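You operate a simulated robot arm through the tools that you are given. There is no shell and no other tool.

The job below is to be done with a simulated robot arm. You get a single attempt, and the scene is never put back.

Task
Proof-test the bench card's joint and tray it by the result.
Fine: seat it, shut the clamp, pump to the proof load or till it slips, let off to nought before the clamp opens; green tray if it held, brown if it slipped.

It is judged by the outcome, as a careful person would: the job done as asked, and still so three seconds after it is handed in. It fails if anything else is knocked over, pushed out of place, dropped, spilled or broken.

Robot
A 6-joint arm with a two-finger parallel gripper, fixed in place. Base frame: the origin is at the foot of the arm, x ahead of it, y to its left, z up; the work surface is at about z = 880. Readings come in mm, degrees, newtons and seconds.
With the tool pointing down near the work surface it reaches from about 240 to 640 mm from the base axis. Its first joint turns from -66.0 to 66.0 degrees. Payload 2.7 kg.
The TCP is the grasp point between the finger pads, 23 mm short of the fingertips. In the tool frame z runs along the fingers and y along their closing line. Largest opening 94 mm; finger width 38, thickness 10; the body of the gripper, 54 by 96 mm, starts 39 mm behind the TCP.
Orientation is that of the tool frame in the base frame, as [roll, pitch, yaw] about the fixed x, y, z axes, in that order (R = Rz(yaw) Ry(pitch) Rx(roll)). With the fingers straight down and closing along the base's y, the tool's x points along the base's -x, its y along +y and its z along -z.

Tools
- The arm moves only by the tool arm_command. Its argument "plan" is a list of rows, each a list of 3 entries, a list of its own where there are three numbers: the shift along the tool's x, y, z in mm, then the turn, a rotation vector about the tool's x, y, z in degrees, then the closure in counts, from 0 (fully open) to 255 (shut). In form: [[[tx, ty, tz], [ax, ay, az], claw], ...]. A call has 1 to 20 rows; each row is the pose to reach, as a shift and turn from the pose commanded when the call began, along the tool's axes at that moment. Rows are played at 5 a second. More than 50 mm and 8.6 degrees between two rows, or a gripper value outside its range, and nothing of the call is played. Where a pose cannot be reached the arm comes as near as it can. A force on the tool above 50 N (or 10 N above the force at the start of the call, whichever is more), or a blocked arm, ends the call early, and 0.2 s more pass. The fingers move at their own pace (about 45 mm/s each) and stop on an object; they squeeze with about 39 N. The grip force told is the motor's: it shows also when the fingers shut on nothing. Time passes only in rows, and 0.2 s behind the last, so rows that repeat a pose let the fingers close. The reply holds the time, the measured pose of the TCP, the force on the tool along the base axes, the opening and the grip force, in the units named above and with some noise, with the torque about the TCP (base axes, N m) and any sound that the robot's microphone picked up, and new pictures: "show" is both (left out), scene, wrist or none.
- Cameras (640 x 400 px; columns grow to the right, rows downward): "scene" is fixed at [78.1, -437.1, 1402.4]; the picture's right is [0.73, -0.69, 0.00], its down [-0.40, -0.42, -0.81] and it looks along [0.56, 0.59, -0.59] (base axes); focal length 214 px, centre (320, 200). "wrist" rides on the gripper at [87, 16, -75] in the tool frame; the picture's right is [-0.18, 0.98, 0.00], its down [-0.58, -0.11, -0.81] and it looks along [-0.79, -0.15, 0.59] (tool axes); focal length 243 px, centre (320, 200). There is no depth. A picture from a camera that has moved, and an enlarged one, comes with that camera's place and axes in the base frame and with its lens.
- enlarge(camera, box): a new picture of the part [left, top, right, bottom] of that camera's present view, enlarged. No time passes.
- close_job(): hands the job in; it is judged then, once.

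Nothing tells you positions but the pictures and the camera data. Unless the task says otherwise, let go and move clear before handing in.

The tools are called after "Emit:" as name(argument=value, ...) on one line, values as JSON. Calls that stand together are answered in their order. arm_command: Moves the arm, as the interface text tells. Its arguments: {"type":"object","properties":{"plan":{"type":"array","items":{"type":"array"}},"show":{"type":"string","enum":["both","scene","wrist","none"]}},"required":["plan"]} The other tools are called the same way: enlarge (camera, box) takes an enlarged picture of a part of a camera's view; close_job () hands the job in.

At the start:

```text
time_s: 0.0
tool_pos: [333.1, 20.8, 1288.1]
ee_rot: [-180.0, 0.1, -179.9]
force: [0.4, 0.7, -0.5]
wrist_torque: [-0.02, 0.03, -0.01]
gripper_width: 93.8
grasp_force: 0.1
```

scene: 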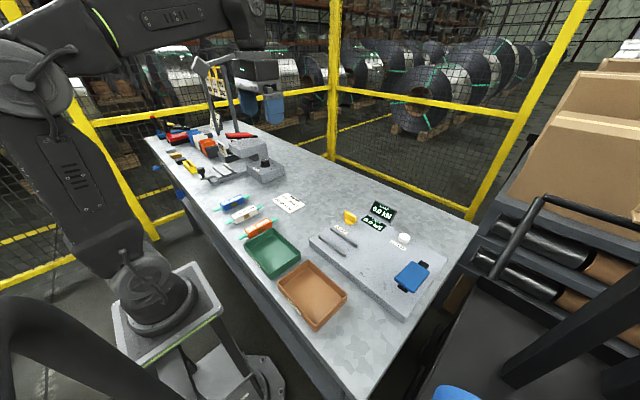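
wrist: 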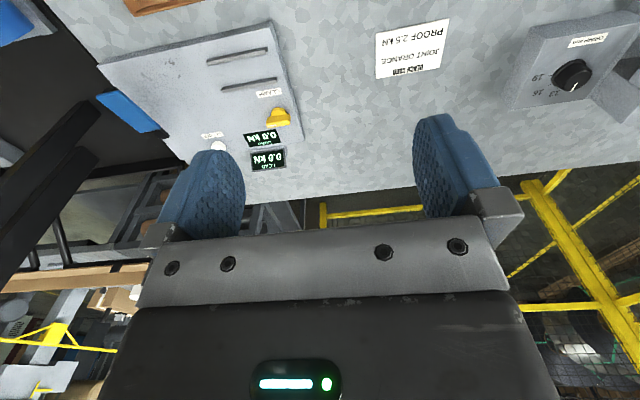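

I see a bench with a crimping tool on the far left, a test bed plate on the right (displays, yellow clamp, blue part), and green and brown trays. I'll take enlarged views to read the labels and card before moving.

Emit:
enlarge(camera="scene", box=[300, 190, 460, 290])

Emit:
enlarge(camera="scene", box=[140, 100, 300, 200])

Emit:
enlarge(camera="scene", box=[200, 180, 360, 280])

Emit:
enlarge(camera="wrist", box=[350, 10, 470, 85])

Emit:
enlarge(camera="wrist", box=[90, 20, 314, 160])

Emit:
enlarge(camera="wrist", box=[500, 0, 640, 110])

```text
4.00 times, centred on (380, 240) of scene
camera zoom: at [78.1, -437.1, 1402.4], right [0.73, -0.69, 0.0], down [-0.4, -0.42, -0.81], along [0.56, 0.59, -0.59], focal length 858 px, centre (80, 40)
```

zoom: 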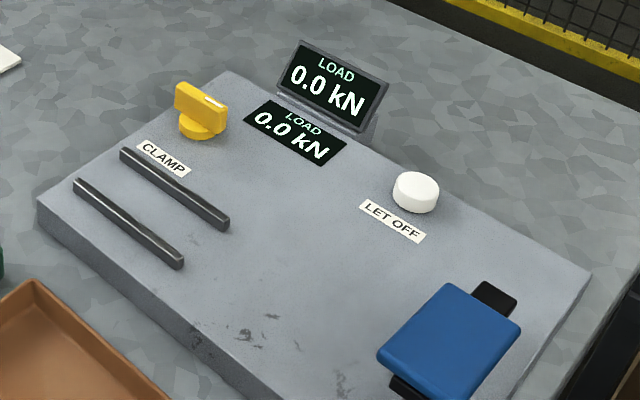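

```text
4.00 times, centred on (220, 150) of scene
camera zoom: at [78.1, -437.1, 1402.4], right [0.73, -0.69, 0.0], down [-0.4, -0.42, -0.81], along [0.56, 0.59, -0.59], focal length 858 px, centre (720, 400)
```

zoom: 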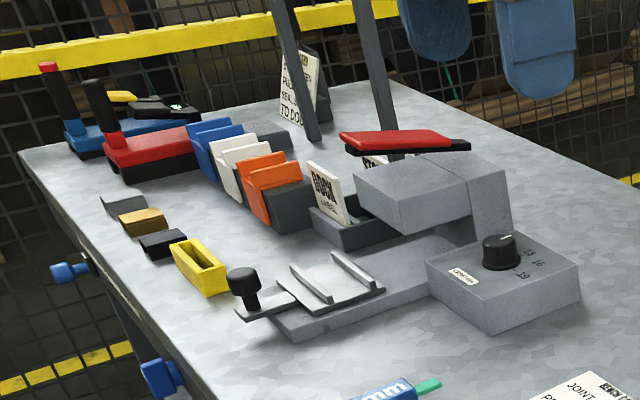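

```text
4.00 times, centred on (280, 230) of scene
camera zoom: at [78.1, -437.1, 1402.4], right [0.73, -0.69, 0.0], down [-0.4, -0.42, -0.81], along [0.56, 0.59, -0.59], focal length 858 px, centre (480, 80)
```

zoom: 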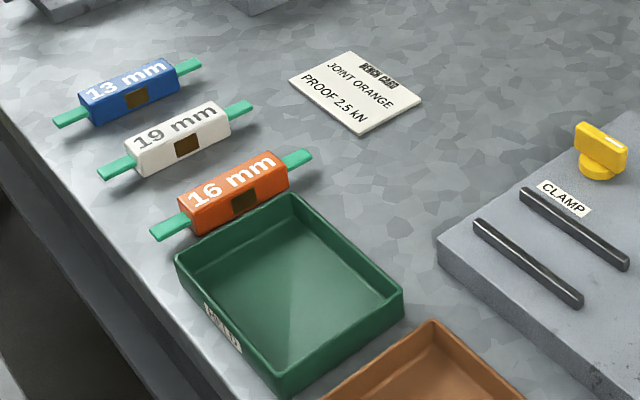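

```text
5.33 times, centred on (410, 48) of wrist
camera zoom: at [246.3, 36.6, 1362.9], right [0.18, 0.98, 0.0], down [0.58, -0.11, 0.81], along [0.79, -0.15, -0.59], focal length 1294 px, centre (-160, 1013)
```

zoom: 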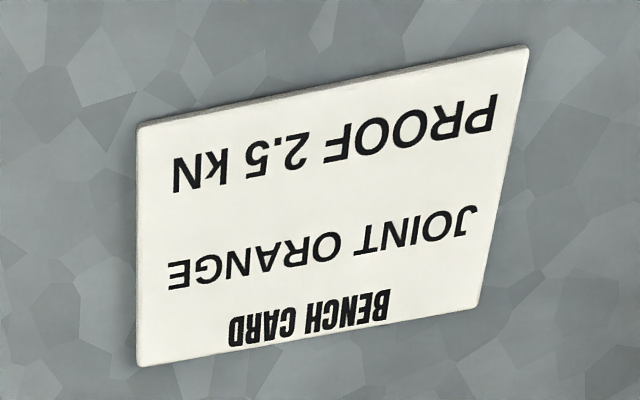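

```text
2.86 times, centred on (202, 90) of wrist
camera zoom: at [246.3, 36.6, 1362.9], right [0.18, 0.98, 0.0], down [0.58, -0.11, 0.81], along [0.79, -0.15, -0.59], focal length 693 px, centre (657, 514)
```

zoom: 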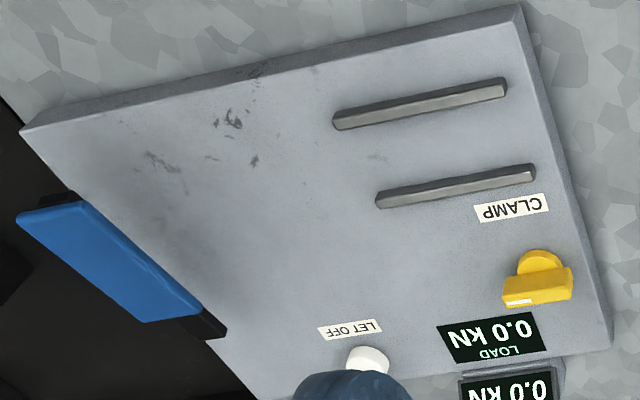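

```text
3.64 times, centred on (570, 55) of wrist
camera zoom: at [246.3, 36.6, 1362.9], right [0.18, 0.98, 0.0], down [0.58, -0.11, 0.81], along [0.79, -0.15, -0.59], focal length 882 px, centre (-589, 727)
```

zoom: 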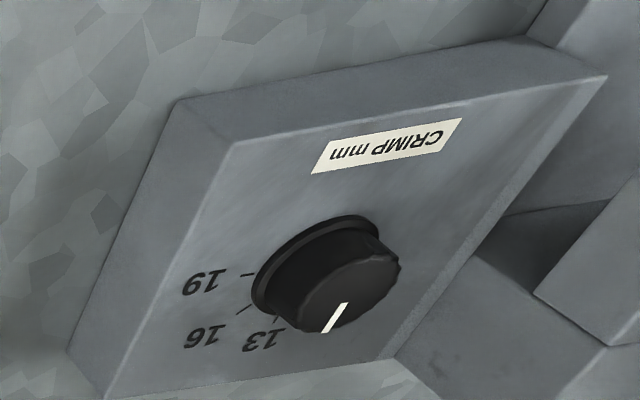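

The card says the orange joint, proof 2.5 kN; the orange joint lies along x near (298, 100). The tester's rails run along y near x≈433, y≈-140, with the clamp knob near (532, -107), the let-off button near (590, -275) and the blue pump near (478, -358). I'll move over the tester for a closer look.

Emit:
arm_command(plan=[[[6, -38, 20], [0, 0, 0], 0], [[12, -76, 40], [0, 0, 0], 0], [[18, -114, 60], [0, 0, 0], 0], [[24, -152, 80], [0, 0, 0], 0], [[30, -190, 100], [0, 0, 0], 0], [[30, -190, 100], [0, 0, 0], 0]], show="both")

```text
time_s: 1.4
tool_pos: [303.3, -169.7, 1189.8]
ee_rot: [-180.0, 0.1, -180.0]
force: [0.5, -0.3, 0.1]
wrist_torque: [0.04, -0.03, -0.02]
gripper_width: 93.8
grasp_force: 0.0
camera wrist: at [216.0, -153.3, 1263.5], right [0.18, 0.98, 0.0], down [0.58, -0.11, 0.81], along [0.79, -0.15, -0.59], focal length 243 px, centre (320, 200)
```

scene: 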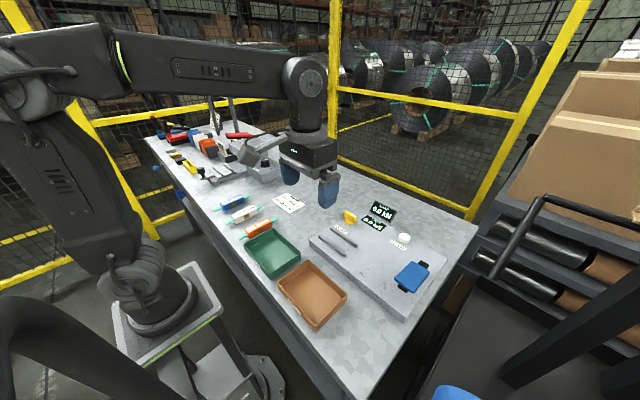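
wrist: 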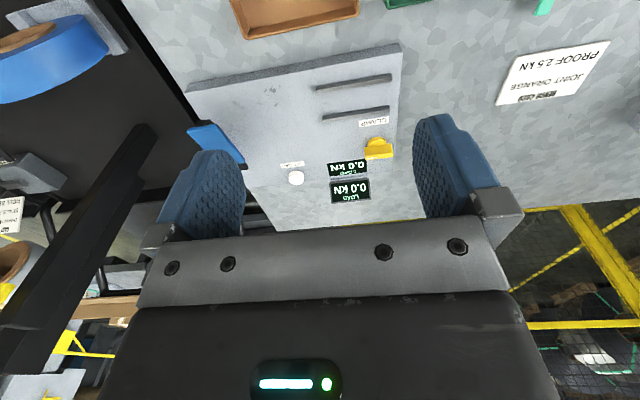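

Emit:
enlarge(camera="wrist", box=[260, 50, 420, 150])

Emit:
enlarge(camera="wrist", box=[250, 120, 410, 220])

Emit:
enlarge(camera="wrist", box=[170, 80, 290, 155])

Emit:
enlarge(camera="scene", box=[380, 230, 460, 310])

Emit:
enlarge(camera="scene", box=[205, 185, 305, 250])

Emit:
enlarge(camera="scene", box=[310, 195, 420, 265])

```text
4.00 times, centred on (340, 100) of wrist
camera zoom: at [216.0, -153.3, 1263.5], right [0.18, 0.98, 0.0], down [0.58, -0.11, 0.81], along [0.79, -0.15, -0.59], focal length 970 px, centre (240, 600)
```

zoom: 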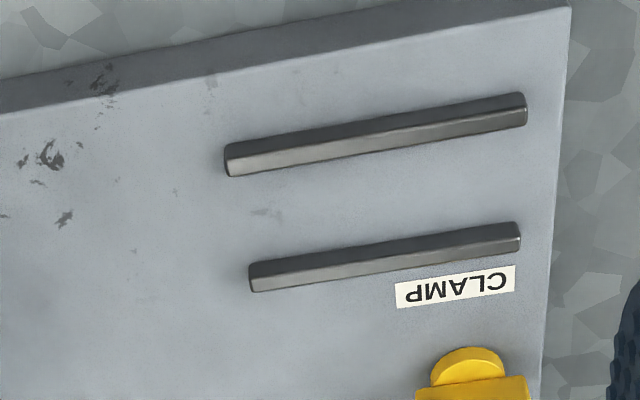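

```text
4.00 times, centred on (330, 170) of wrist
camera zoom: at [216.0, -153.3, 1263.5], right [0.18, 0.98, 0.0], down [0.58, -0.11, 0.81], along [0.79, -0.15, -0.59], focal length 970 px, centre (280, 320)
```

zoom: 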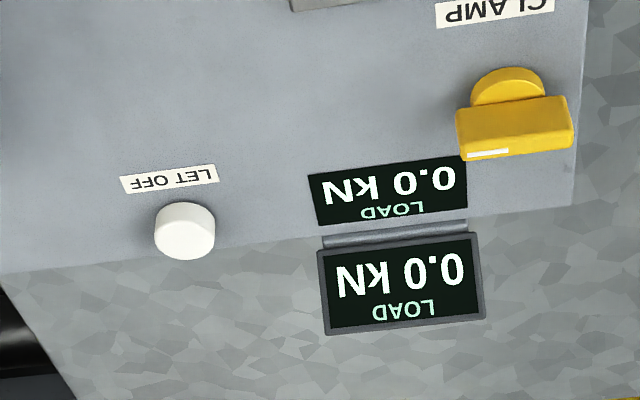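

```text
5.33 times, centred on (230, 118) of wrist
camera zoom: at [216.0, -153.3, 1263.5], right [0.18, 0.98, 0.0], down [0.58, -0.11, 0.81], along [0.79, -0.15, -0.59], focal length 1294 px, centre (800, 640)
```

zoom: 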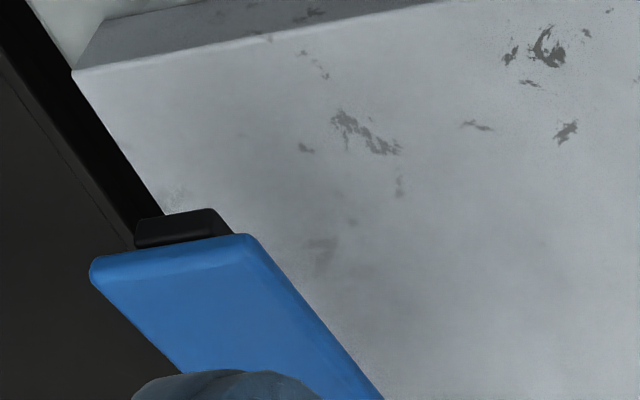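

```text
5.00 times, centred on (420, 270) of scene
camera zoom: at [78.1, -437.1, 1402.4], right [0.73, -0.69, 0.0], down [-0.4, -0.42, -0.81], along [0.56, 0.59, -0.59], focal length 1072 px, centre (-180, -150)
```

zoom: 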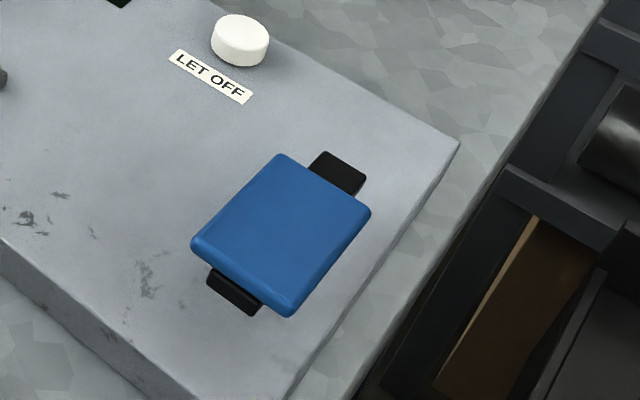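

```text
6.15 times, centred on (255, 218) of scene
camera zoom: at [78.1, -437.1, 1402.4], right [0.73, -0.69, 0.0], down [-0.4, -0.42, -0.81], along [0.56, 0.59, -0.59], focal length 1320 px, centre (720, 92)
```

zoom: 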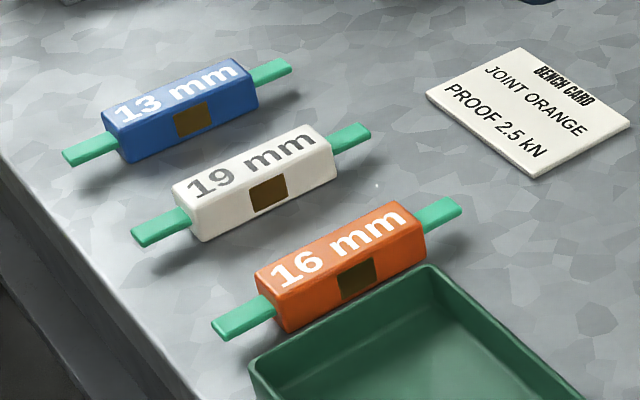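

```text
5.71 times, centred on (365, 230) of scene
camera zoom: at [78.1, -437.1, 1402.4], right [0.73, -0.69, 0.0], down [-0.4, -0.42, -0.81], along [0.56, 0.59, -0.59], focal length 1226 px, centre (63, 29)
```

zoom: 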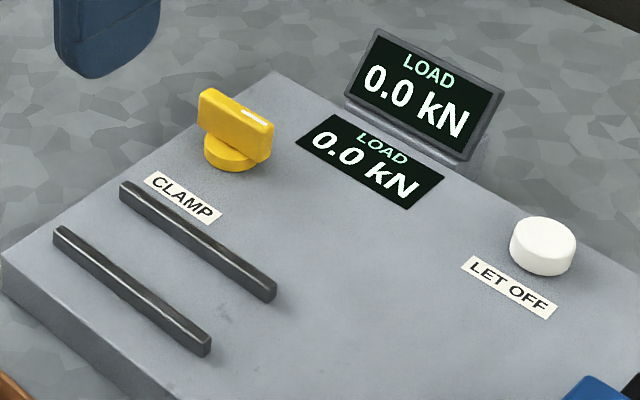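

The plate top is about z=910 with low rails at x≈408 and 458, spanning y≈-193 to -86; the orange joint's body is roughly 85 × 28 × 24 mm. Next I'll move above the orange joint to measure it closely with the wrist camera.

Emit:
arm_command(plan=[[[1, 39, 18], [0, 0, 0], 0], [[2, 78, 36], [0, 0, 0], 0], [[3, 117, 54], [0, 0, 0], 0], [[4, 156, 72], [0, 0, 0], 0], [[5, 195, 90], [0, 0, 0], 0], [[5, 234, 108], [0, 0, 0], 0], [[5, 270, 130], [0, 0, 0], 0], [[5, 270, 130], [0, 0, 0], 0]], show="both")

```text
time_s: 3.2
tool_pos: [299.9, 100.4, 1056.2]
ee_rot: [-180.0, 0.1, -179.9]
force: [-0.7, 0.6, 0.0]
wrist_torque: [-0.04, 0.03, 0.0]
gripper_width: 94.2
grasp_force: 0.1
camera wrist: at [211.7, 117.0, 1131.4], right [0.18, 0.98, 0.0], down [0.58, -0.11, 0.81], along [0.79, -0.15, -0.59], focal length 243 px, centre (320, 200)
```

scene: 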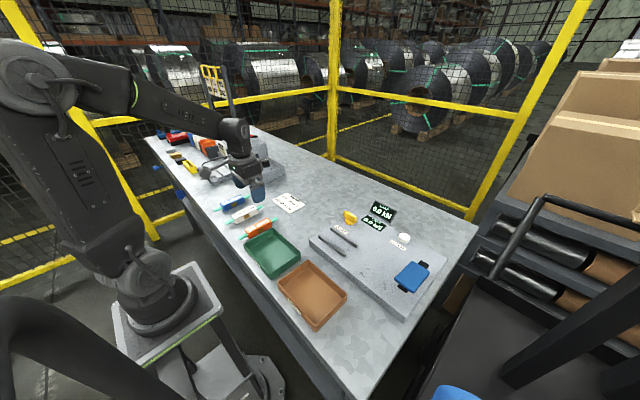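
wrist: 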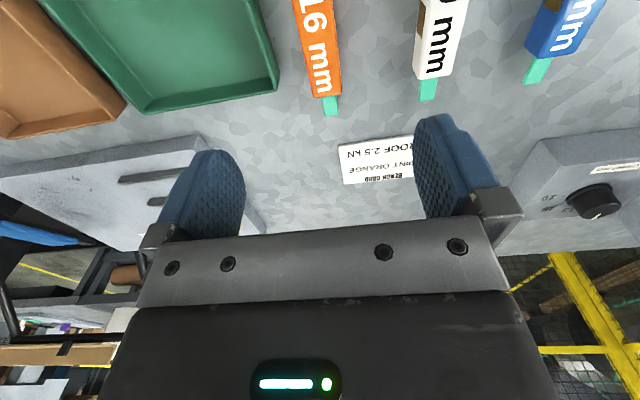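

Emit:
enlarge(camera="wrist", box=[250, 0, 410, 120])

Emit:
enlarge(camera="wrist", box=[0, 0, 300, 200])

Emit:
enlarge(camera="scene", box=[230, 200, 360, 340])

```text
3.33 times, centred on (330, 60) of wrist
camera zoom: at [211.7, 117.0, 1131.4], right [0.18, 0.98, 0.0], down [0.58, -0.11, 0.81], along [0.79, -0.15, -0.59], focal length 809 px, centre (287, 667)
```

zoom: 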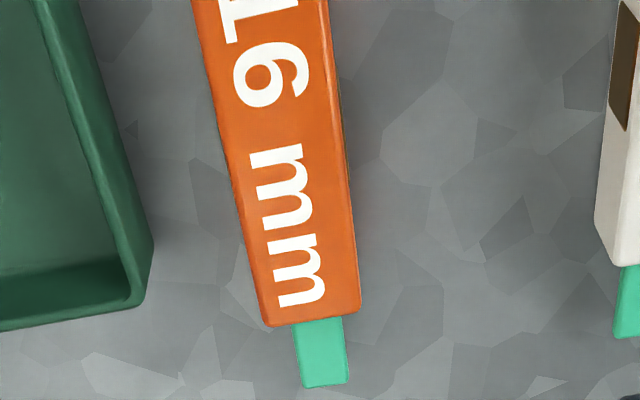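

```text
2.00 times, centred on (150, 100) of wrist
camera zoom: at [211.7, 117.0, 1131.4], right [0.18, 0.98, 0.0], down [0.58, -0.11, 0.81], along [0.79, -0.15, -0.59], focal length 485 px, centre (660, 400)
```

zoom: 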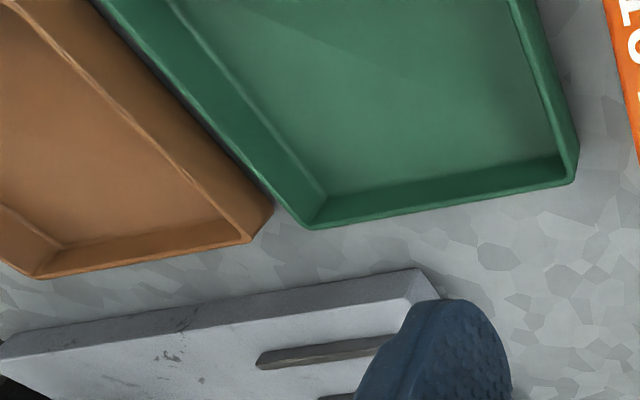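

```text
2.86 times, centred on (295, 270) of scene
camera zoom: at [78.1, -437.0, 1402.4], right [0.73, -0.69, 0.0], down [-0.4, -0.42, -0.81], along [0.56, 0.59, -0.59], focal length 613 px, centre (391, 0)
```

zoom: 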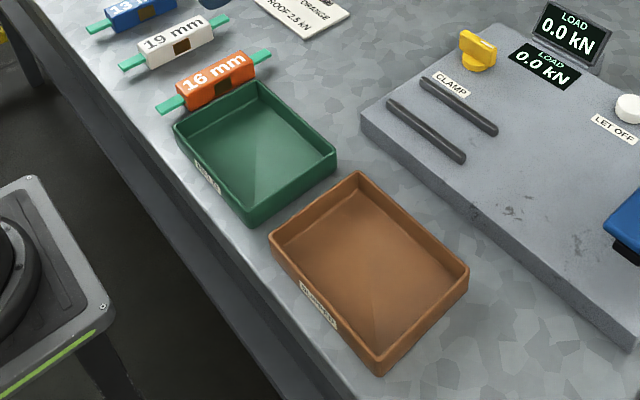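

The orange joint's body centre is near (299.5, 99.5), about 28 mm wide, top z≈900, with the green tray rim about 37 mm away on the -y side. I'll partly close the fingers so as to clear the tray and descend to just above it for a closer look; I also check the tray labels.

Emit:
enlarge(camera="scene", box=[240, 240, 320, 340])

Emit:
arm_command(plan=[[[0, -1, 30], [0, 0, 0], 141], [[0, -1, 60], [0, 0, 0], 141], [[0, -1, 96], [0, 0, 0], 141], [[0, -1, 96], [0, 0, 0], 141], [[0, -1, 96], [0, 0, 0], 141]], show="both")

```text
4.00 times, centred on (280, 290) of scene
camera zoom: at [78.1, -437.0, 1402.4], right [0.73, -0.69, 0.0], down [-0.4, -0.42, -0.81], along [0.56, 0.59, -0.59], focal length 858 px, centre (480, -160)
```

zoom: 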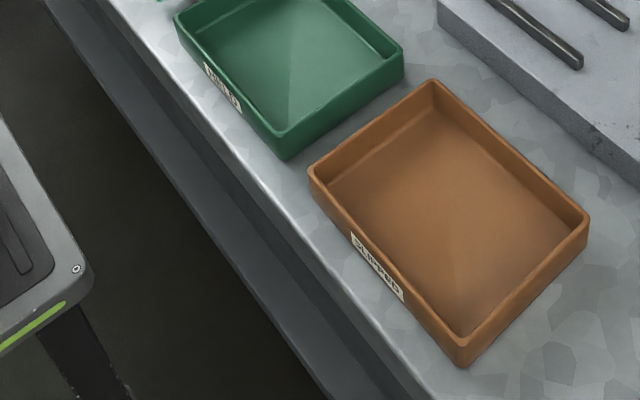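

```text
time_s: 4.4
tool_pos: [300.6, 99.4, 962.3]
ee_rot: [-180.0, 0.1, -179.8]
force: [0.0, -0.5, 0.0]
wrist_torque: [-0.03, 0.01, 0.01]
gripper_width: 41.9
grasp_force: 0.0
camera wrist: at [213.1, 117.0, 1035.6], right [0.18, 0.98, 0.0], down [0.58, -0.11, 0.81], along [0.79, -0.15, -0.59], focal length 243 px, centre (320, 200)
```

scene: 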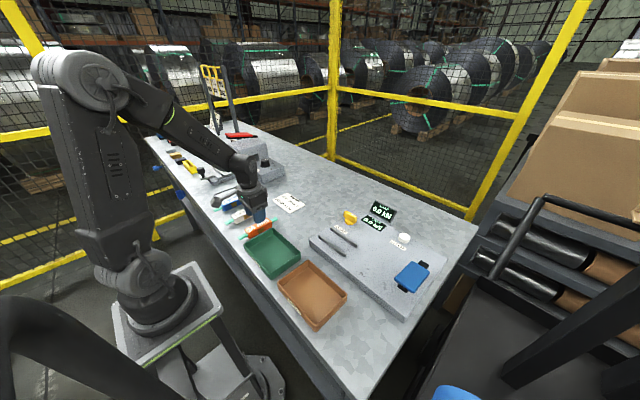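
wrist: 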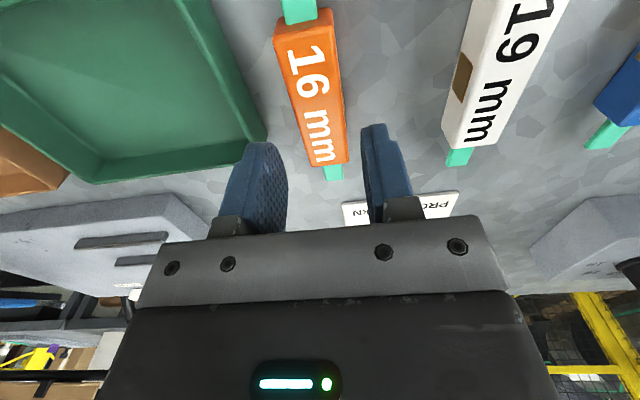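

Emit:
enlarge(camera="wrist", box=[220, 0, 420, 200])

Emit:
enlarge(camera="scene", box=[220, 185, 300, 245])

```text
2.00 times, centred on (320, 100) of wrist
camera zoom: at [213.1, 117.0, 1035.6], right [0.18, 0.98, 0.0], down [0.58, -0.11, 0.81], along [0.79, -0.15, -0.59], focal length 485 px, centre (320, 400)
```

zoom: 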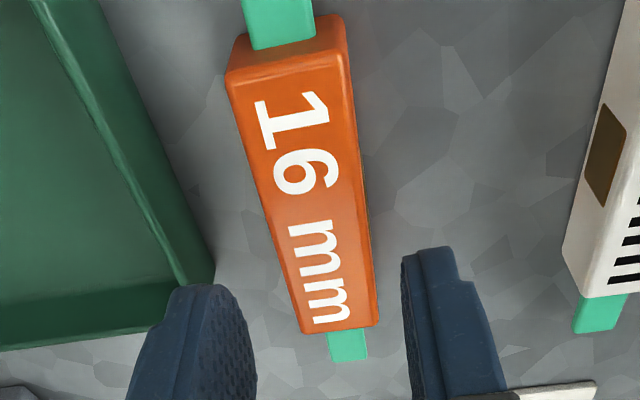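

```text
6.67 times, centred on (260, 215) of scene
camera zoom: at [78.1, -437.1, 1402.4], right [0.73, -0.69, 0.0], down [-0.4, -0.42, -0.81], along [0.56, 0.59, -0.59], focal length 1430 px, centre (720, 100)
```

zoom: 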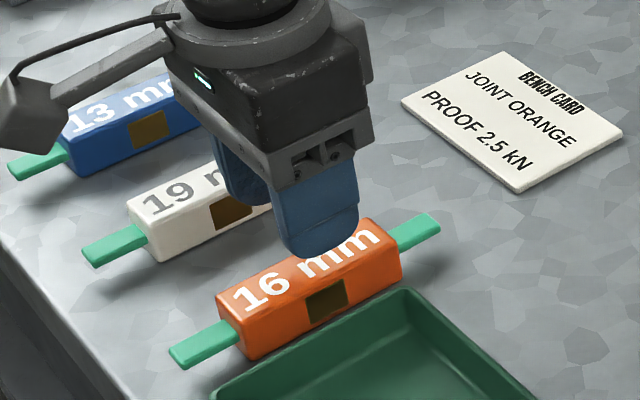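

The orange joint's top is at about z=904 and it is within 2 mm of the TCP line. I'll lower so the fingertips are about 12 mm above its underside (to keep clear of the tester's rails later), close, and check the grip.

Emit:
arm_command(plan=[[[-2, -1, 20], [0, 0, 0], 141], [[-2, -1, 36], [0, 0, 0], 141], [[-2, -1, 46], [0, 0, 0], 141], [[-2, -1, 46], [0, 0, 0], 141], [[-2, -1, 46], [0, 0, 0], 255], [[-2, -1, 46], [0, 0, 0], 255], [[-2, -1, 46], [0, 0, 0], 255]], show="both")

```text
time_s: 6.0
tool_pos: [302.2, 97.5, 915.1]
ee_rot: [180.0, 0.1, -179.9]
force: [-0.9, -0.2, 0.4]
wrist_torque: [0.01, 0.01, 0.03]
gripper_width: 29.4
grasp_force: 38.9
camera wrist: at [214.2, 114.9, 989.7], right [0.18, 0.98, 0.0], down [0.58, -0.11, 0.81], along [0.79, -0.15, -0.59], focal length 243 px, centre (320, 200)
```

scene: 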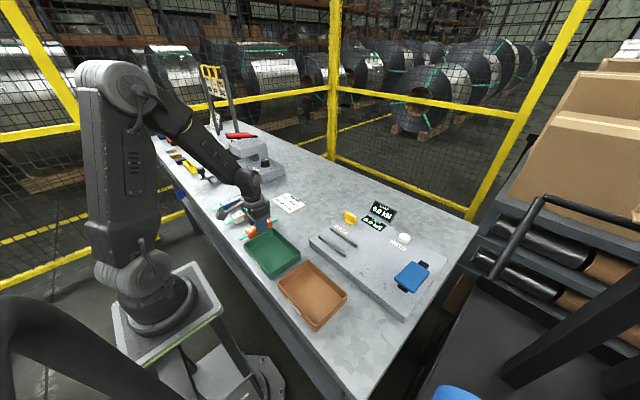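
wrist: 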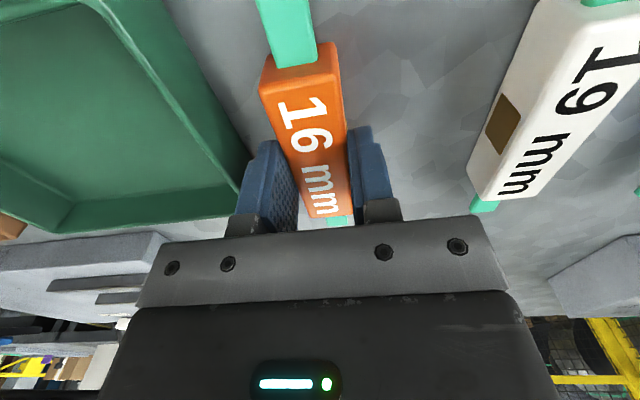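

The joint is gripped (29.4 mm wide). I'll lift it straight up and confirm it stays in hand.

Emit:
arm_command(plan=[[[0, 0, -10], [0, 0, 0], 255], [[0, 0, -40], [0, 0, 0], 255], [[0, 0, -80], [0, 0, 0], 255], [[0, 0, -120], [0, 0, 0], 255], [[0, 0, -150], [0, 0, 0], 255], [[0, 0, -150], [0, 0, 0], 255]], show="both")

```text
time_s: 7.4
tool_pos: [301.4, 99.9, 1066.0]
ee_rot: [-180.0, 0.0, -179.9]
force: [-0.7, 0.2, -1.3]
wrist_torque: [-0.01, -0.01, -0.05]
gripper_width: 29.0
grasp_force: 39.6
camera wrist: at [213.5, 116.0, 1140.6], right [0.18, 0.98, 0.0], down [0.58, -0.11, 0.81], along [0.79, -0.15, -0.59], focal length 243 px, centre (320, 200)
```

scene: 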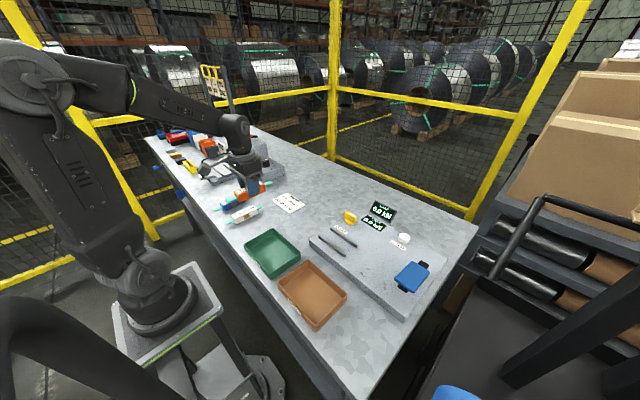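
wrist: 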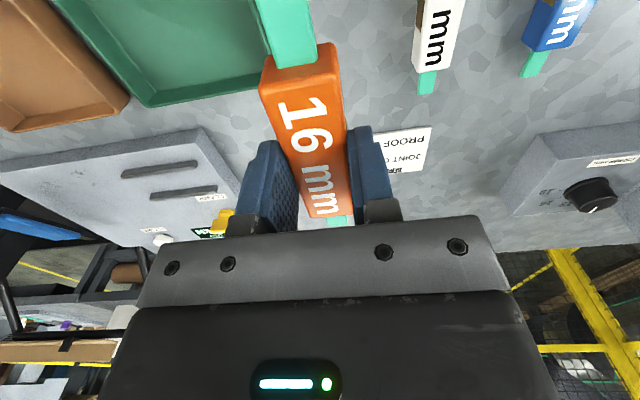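

The joint is held firmly. Now I carry it over the tester seat near (433, -140) while turning it 90° so it lies along the rails (along y).

Emit:
arm_command(plan=[[[-12, -22, 0], [0, 0, 8], 255], [[-24, -44, 0], [0, 0, 16], 255], [[-36, -66, 0], [0, 0, 24], 255], [[-48, -88, 0], [0, 0, 32], 255], [[-60, -110, 0], [0, 0, 40], 255], [[-72, -132, 0], [0, 0, 48], 255], [[-84, -154, 0], [0, 0, 56], 255], [[-96, -176, 0], [0, 0, 64], 255], [[-108, -198, 0], [0, 0, 72], 255], [[-120, -220, 0], [0, 0, 80], 255], [[-132, -238.7, 0], [0, 0, 88], 255], [[-132, -238.7, 0], [0, 0, 90], 255], [[-132, -238.7, 0], [0, 0, 90], 255]], show="both")

```text
time_s: 10.2
tool_pos: [434.1, -141.2, 1066.7]
ee_rot: [179.9, 0.0, 90.1]
force: [0.1, -0.4, 0.0]
wrist_torque: [-0.01, -0.01, 0.01]
gripper_width: 29.2
grasp_force: 39.2
camera wrist: at [449.5, -53.9, 1141.2], right [0.98, -0.18, 0.0], down [-0.11, -0.58, 0.81], along [-0.15, -0.79, -0.59], focal length 243 px, centre (320, 200)
```

scene: 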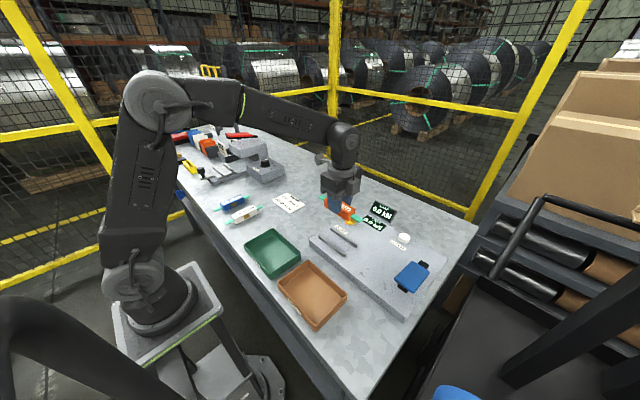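
wrist: 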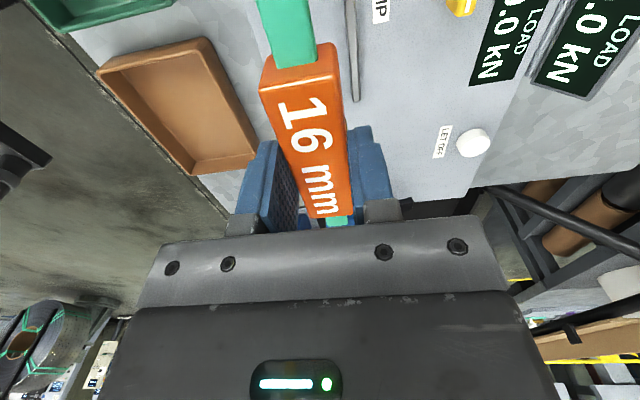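

The joint is now over the seat and aligned with the rails. I'll lower part-way and check the alignment before seating.

Emit:
arm_command(plan=[[[0, 0, 40], [0, 0, 0], 255], [[0, 0, 80], [0, 0, 0], 255], [[0, 0, 96], [0, 0, 0], 255], [[0, 0, 96], [0, 0, 0], 255]], show="both")

Emit:
enlarge(camera="scene", box=[300, 190, 400, 265])

Emit:
enlarge(camera="wrist", box=[200, 0, 440, 220])

```text
time_s: 11.2
tool_pos: [432.3, -140.9, 969.5]
ee_rot: [179.9, 0.0, 90.1]
force: [-0.6, 0.3, 0.1]
wrist_torque: [0.03, 0.0, 0.0]
gripper_width: 29.0
grasp_force: 38.7
camera wrist: at [449.0, -54.1, 1044.8], right [0.98, -0.18, 0.0], down [-0.11, -0.58, 0.81], along [-0.15, -0.79, -0.59], focal length 243 px, centre (320, 200)
```

scene: 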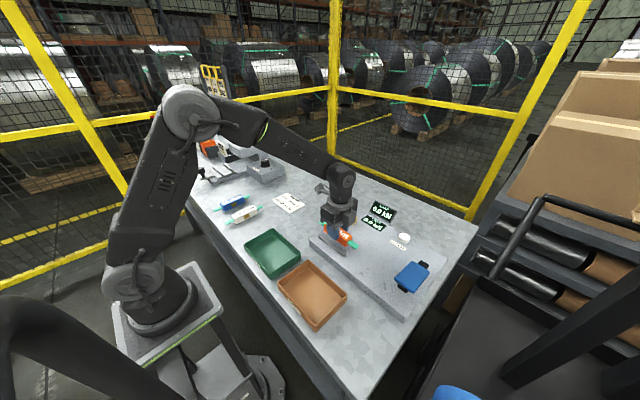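
wrist: 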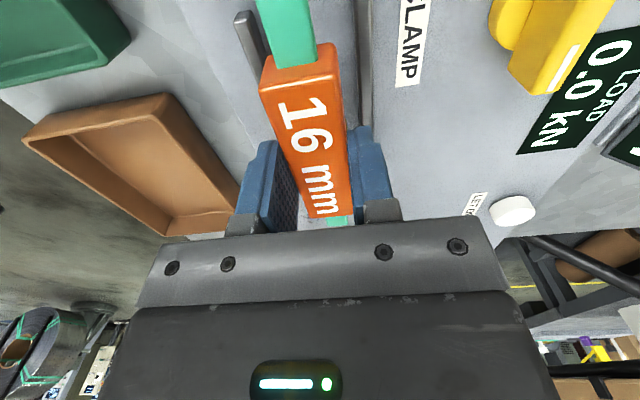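

```text
5.33 times, centred on (350, 228) of scene
camera zoom: at [78.1, -437.1, 1402.4], right [0.73, -0.69, 0.0], down [-0.4, -0.42, -0.81], along [0.56, 0.59, -0.59], focal length 1144 px, centre (160, 53)
```

zoom: 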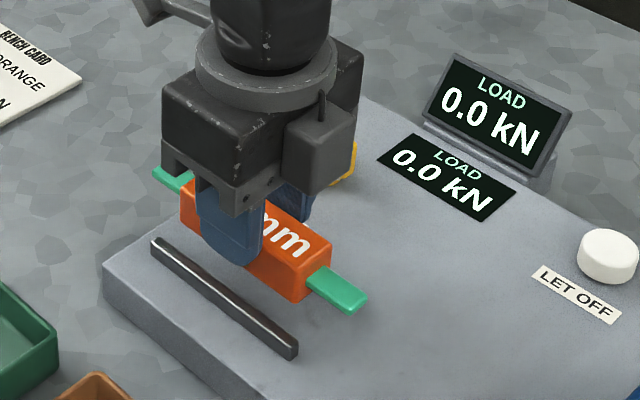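

```text
1.82 times, centred on (320, 110) of wrist
camera zoom: at [449.0, -54.1, 1044.8], right [0.98, -0.18, 0.0], down [-0.11, -0.58, 0.81], along [-0.15, -0.79, -0.59], focal length 441 px, centre (320, 364)
```

zoom: 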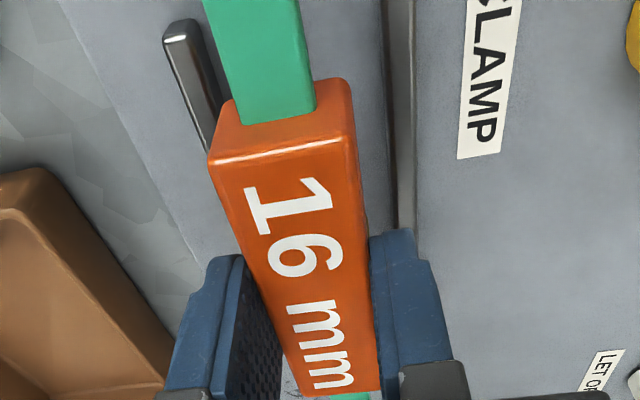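

The joint sits centred between the rails (centre about x=434, y=-140). I'll lower it in small steps while watching the force for contact.

Emit:
arm_command(plan=[[[0, 1, 10], [0, 0, 0], 255], [[0, 1, 18], [0, 0, 0], 255], [[0, 1, 21], [0, 0, 0], 255], [[0, 1, 22], [0, 0, 0], 255], [[0, 1, 22], [0, 0, 0], 255]], show="both")

Emit:
enlarge(camera="scene", box=[310, 200, 390, 260])

```text
time_s: 12.4
tool_pos: [434.0, -140.0, 948.8]
ee_rot: [179.9, 0.1, 90.2]
force: [-0.6, 0.0, -0.9]
wrist_torque: [-0.02, -0.01, 0.02]
gripper_width: 29.1
grasp_force: 39.2
camera wrist: at [449.9, -53.4, 1023.0], right [0.98, -0.18, 0.0], down [-0.11, -0.58, 0.81], along [-0.15, -0.79, -0.59], focal length 243 px, centre (320, 200)
```

scene: 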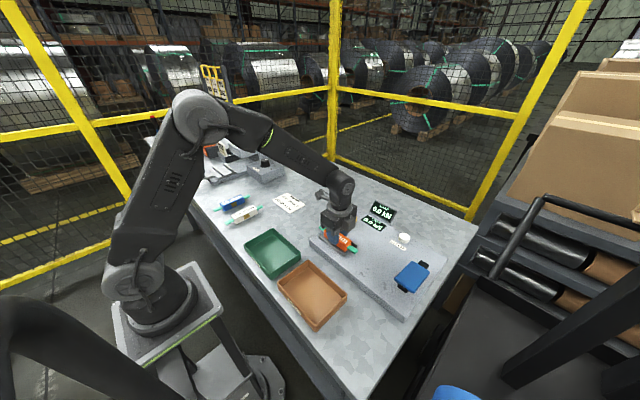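
wrist: 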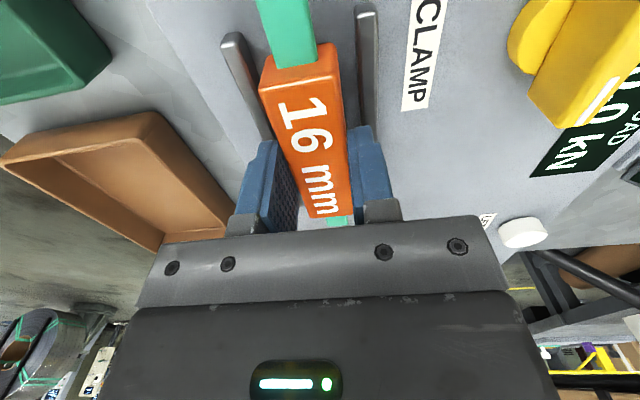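

```text
6.67 times, centred on (350, 230) of scene
camera zoom: at [78.1, -437.1, 1402.4], right [0.73, -0.69, 0.0], down [-0.4, -0.42, -0.81], along [0.56, 0.59, -0.59], focal length 1430 px, centre (120, 0)
```

zoom: 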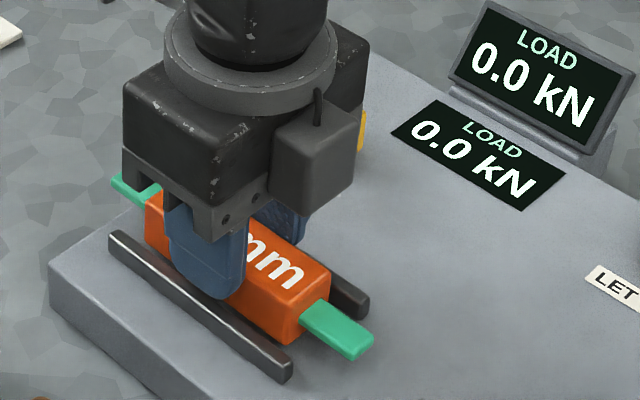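

No contact force yet; the joint is between both rails and a millimetre or two above the plate. I'll creep down further.

Emit:
arm_command(plan=[[[0, 0, 1], [0, 0, 0], 255], [[0, 0, 1.5], [0, 0, 0], 255], [[0, 0, 2], [0, 0, 0], 255], [[0, 0, 2], [0, 0, 0], 255]], show="none")

```text
time_s: 13.4
tool_pos: [434.9, -139.6, 946.6]
ee_rot: [179.9, 0.0, 90.2]
force: [-0.7, 0.6, -0.5]
wrist_torque: [0.0, 0.01, -0.03]
gripper_width: 28.9
grasp_force: 39.7
```

Emit:
arm_command(plan=[[[0, 0, 0.5], [0, 0, 0], 255], [[0, 0, 1], [0, 0, 0], 255], [[0, 0, 1], [0, 0, 0], 255]], show="wrist")

Emit:
enlarge(camera="scene", box=[310, 200, 390, 260])

```text
time_s: 14.2
tool_pos: [433.8, -140.6, 945.6]
ee_rot: [180.0, 0.0, 90.1]
force: [0.2, 0.5, -1.7]
wrist_torque: [0.01, -0.01, -0.05]
gripper_width: 29.0
grasp_force: 38.9
camera wrist: at [449.7, -53.3, 1019.9], right [0.98, -0.18, 0.0], down [-0.11, -0.58, 0.81], along [-0.15, -0.79, -0.59], focal length 243 px, centre (320, 200)
```

wrist: 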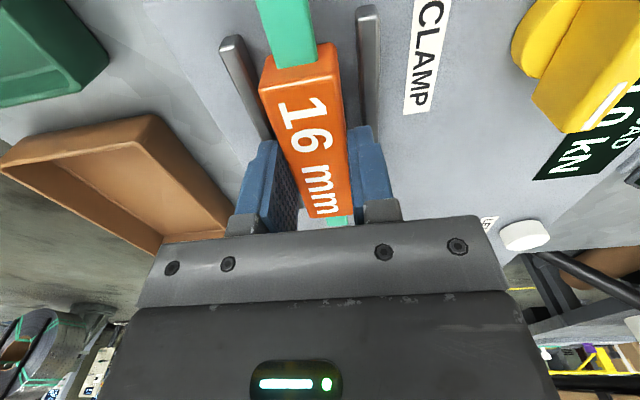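

```text
6.67 times, centred on (350, 230) of scene
camera zoom: at [78.1, -437.1, 1402.4], right [0.73, -0.69, 0.0], down [-0.4, -0.42, -0.81], along [0.56, 0.59, -0.59], focal length 1430 px, centre (120, 0)
```

zoom: 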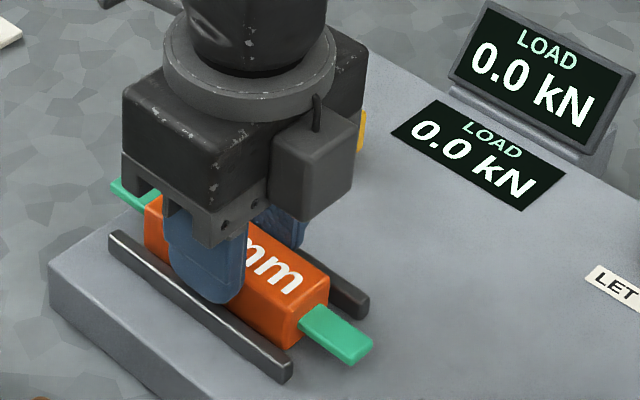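

Still no clear contact. Creeping another millimetre.

Emit:
arm_command(plan=[[[0, 0, 0.5], [0, 0, 0], 255], [[0, 0, 1], [0, 0, 0], 255], [[0, 0, 1], [0, 0, 0], 255]], show="none")

```text
time_s: 15.0
tool_pos: [433.9, -140.8, 945.4]
ee_rot: [179.8, 0.0, 90.2]
force: [-4.1, 0.4, 15.8]
wrist_torque: [0.1, 0.48, -0.01]
gripper_width: 29.1
grasp_force: 39.2
```

Contact at about 16 N, slightly on the -x side. I'll ease back up 1 mm, open the fingers, and rise clear.

Emit:
arm_command(plan=[[[0, 0, -0.8], [0, 0, 0], 255], [[0, 0, -0.8], [0, 0, 0], 190], [[0, 0, -0.8], [0, 0, 0], 130], [[0, 0, -0.8], [0, 0, 0], 110], [[0, 0, -0.8], [0, 0, 0], 110]], show="wrist")

Emit:
enlarge(camera="scene", box=[310, 200, 390, 260])

```text
time_s: 16.2
tool_pos: [433.7, -140.6, 945.5]
ee_rot: [179.9, 0.1, 90.1]
force: [4.1, 1.7, 10.7]
wrist_torque: [0.1, 0.15, -0.08]
gripper_width: 51.1
grasp_force: 0.1
camera wrist: at [449.9, -53.4, 1019.9], right [0.98, -0.18, 0.0], down [-0.11, -0.58, 0.81], along [-0.15, -0.79, -0.59], focal length 243 px, centre (320, 200)
```

wrist: 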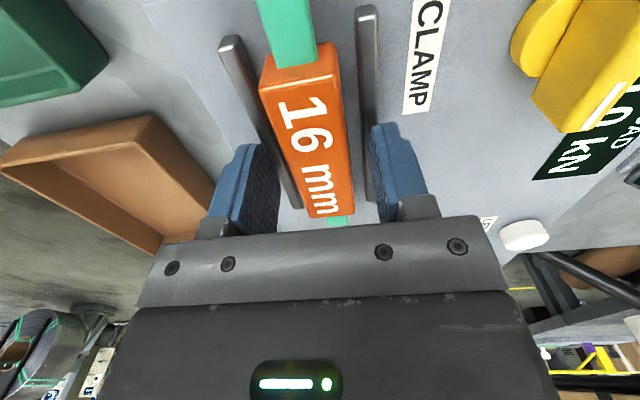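

```text
6.67 times, centred on (350, 230) of scene
camera zoom: at [78.1, -437.0, 1402.4], right [0.73, -0.69, 0.0], down [-0.4, -0.42, -0.81], along [0.56, 0.59, -0.59], focal length 1430 px, centre (120, 0)
```

zoom: 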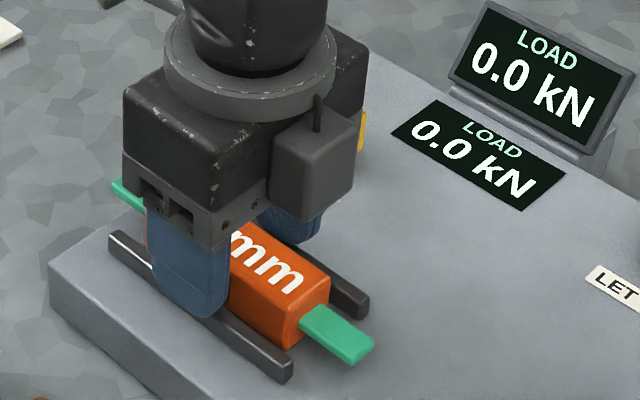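

The joint is released between the rails; the fingertips are just brushing the rails. I'll lift straight up and look at the seat and the clamp knob.

Emit:
arm_command(plan=[[[0, 0, -3], [0, 0, 0], 110], [[0, 0, -15], [0, 0, 0], 110], [[0, 0, -50], [0, 0, 0], 110], [[0, 0, -95], [0, 0, 0], 110], [[0, 0, -115], [0, 0, 0], 110], [[0, 0, -115], [0, 0, 0], 110]], show="both")

Emit:
enlarge(camera="scene", box=[310, 200, 390, 260])

Emit:
enlarge(camera="wrist", box=[220, 0, 420, 150])

Emit:
enlarge(camera="wrist", box=[380, 0, 600, 150])

```text
time_s: 17.6
tool_pos: [433.6, -140.1, 1060.2]
ee_rot: [179.9, 0.0, 90.2]
force: [-0.7, 0.9, -0.3]
wrist_torque: [0.02, 0.03, 0.01]
gripper_width: 53.5
grasp_force: 0.1
camera wrist: at [449.6, -53.1, 1135.7], right [0.98, -0.18, 0.0], down [-0.11, -0.58, 0.81], along [-0.15, -0.79, -0.59], focal length 243 px, centre (320, 200)
```

scene: 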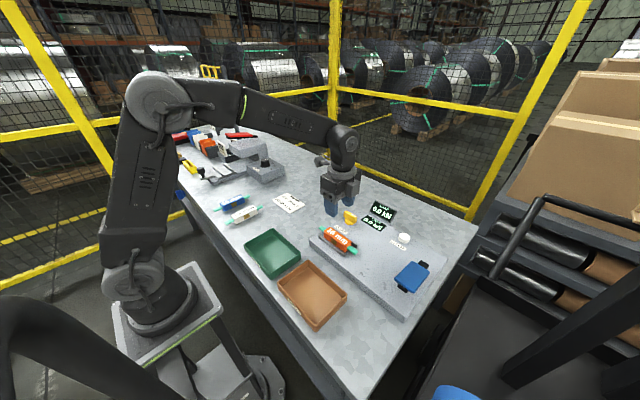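
wrist: 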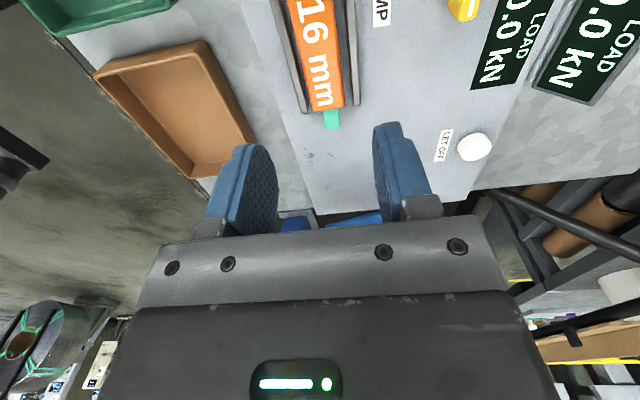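

```text
6.67 times, centred on (350, 230) of scene
camera zoom: at [78.1, -437.1, 1402.4], right [0.73, -0.69, 0.0], down [-0.4, -0.42, -0.81], along [0.56, 0.59, -0.59], focal length 1430 px, centre (120, 0)
```

zoom: 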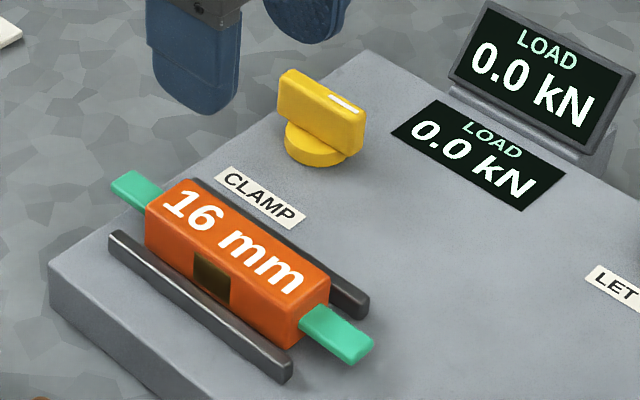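

```text
2.67 times, centred on (320, 75) of wrist
camera zoom: at [449.6, -53.1, 1135.7], right [0.98, -0.18, 0.0], down [-0.11, -0.58, 0.81], along [-0.15, -0.79, -0.59], focal length 647 px, centre (320, 533)
```

zoom: 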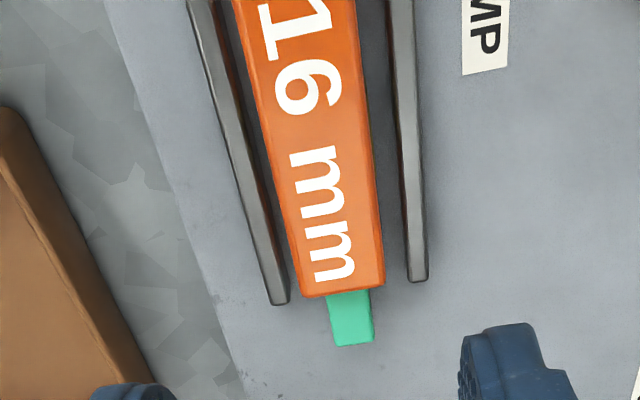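

```text
2.67 times, centred on (490, 75) of wrist
camera zoom: at [449.6, -53.1, 1135.7], right [0.98, -0.18, 0.0], down [-0.11, -0.58, 0.81], along [-0.15, -0.79, -0.59], focal length 647 px, centre (-133, 533)
```

zoom: 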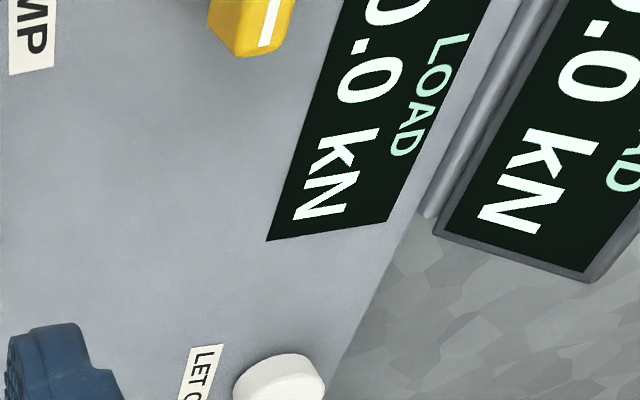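

The joint is seated, centred between the rails (x≈433, y≈-141). The clamp knob is a yellow wing lying along y near (532, -105), top z≈945. I'll move above it for a close look.

Emit:
arm_command(plan=[[[12, 33, 0], [0, 0, 0], 110], [[24, 66, 0], [0, 0, 0], 110], [[35, 98, 0], [0, 0, 0], 110], [[35, 98, 20], [0, 0, 0], 110], [[35, 98, 20], [0, 0, 0], 110]], show="both")

Emit:
enlarge(camera="wrist", box=[240, 0, 440, 150])

Emit:
enlarge(camera="scene", box=[310, 185, 410, 260])

```text
time_s: 18.8
tool_pos: [532.0, -106.4, 1039.6]
ee_rot: [179.9, 0.0, 90.1]
force: [0.5, -0.1, -0.5]
wrist_torque: [0.01, -0.03, 0.04]
gripper_width: 53.6
grasp_force: 0.1
camera wrist: at [547.4, -19.5, 1115.1], right [0.98, -0.18, 0.0], down [-0.11, -0.58, 0.81], along [-0.15, -0.79, -0.59], focal length 243 px, centre (320, 200)
```

scene: 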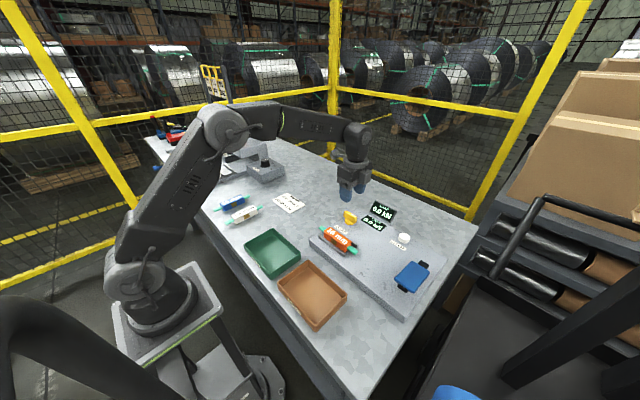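
wrist: 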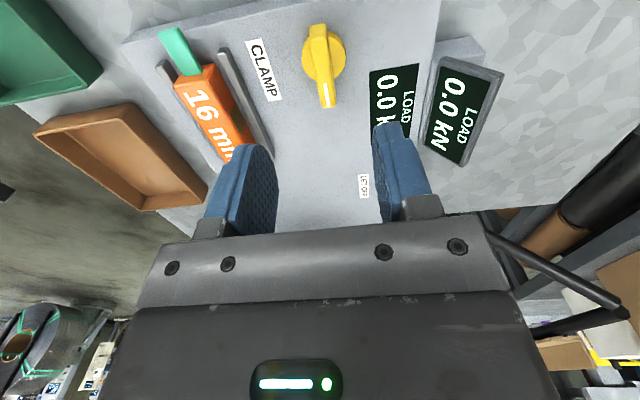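

```text
2.67 times, centred on (340, 75) of wrist
camera zoom: at [547.4, -19.5, 1115.1], right [0.98, -0.18, 0.0], down [-0.11, -0.58, 0.81], along [-0.15, -0.79, -0.59], focal length 647 px, centre (267, 533)
```

zoom: 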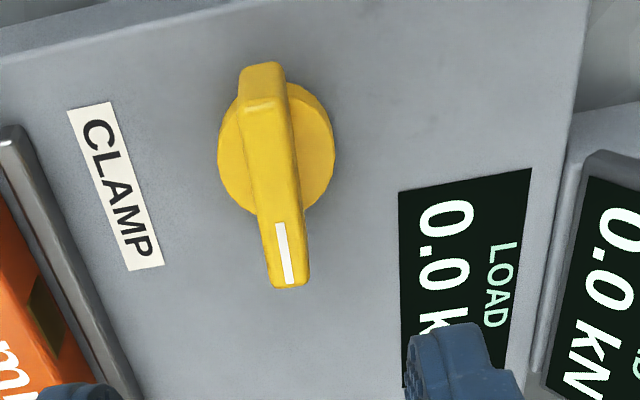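

```text
5.33 times, centred on (360, 222) of scene
camera zoom: at [78.1, -437.1, 1402.4], right [0.73, -0.69, 0.0], down [-0.4, -0.42, -0.81], along [0.56, 0.59, -0.59], focal length 1144 px, centre (107, 80)
```

zoom: 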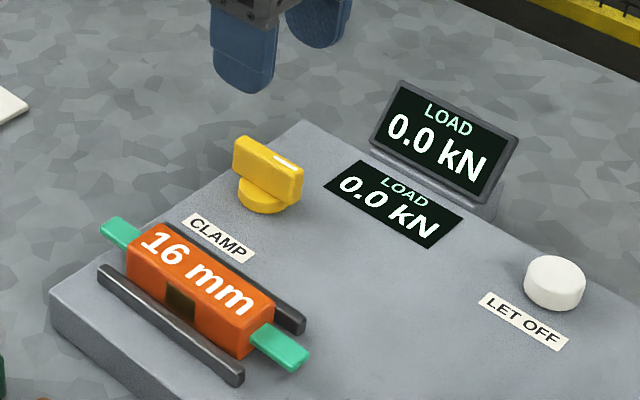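

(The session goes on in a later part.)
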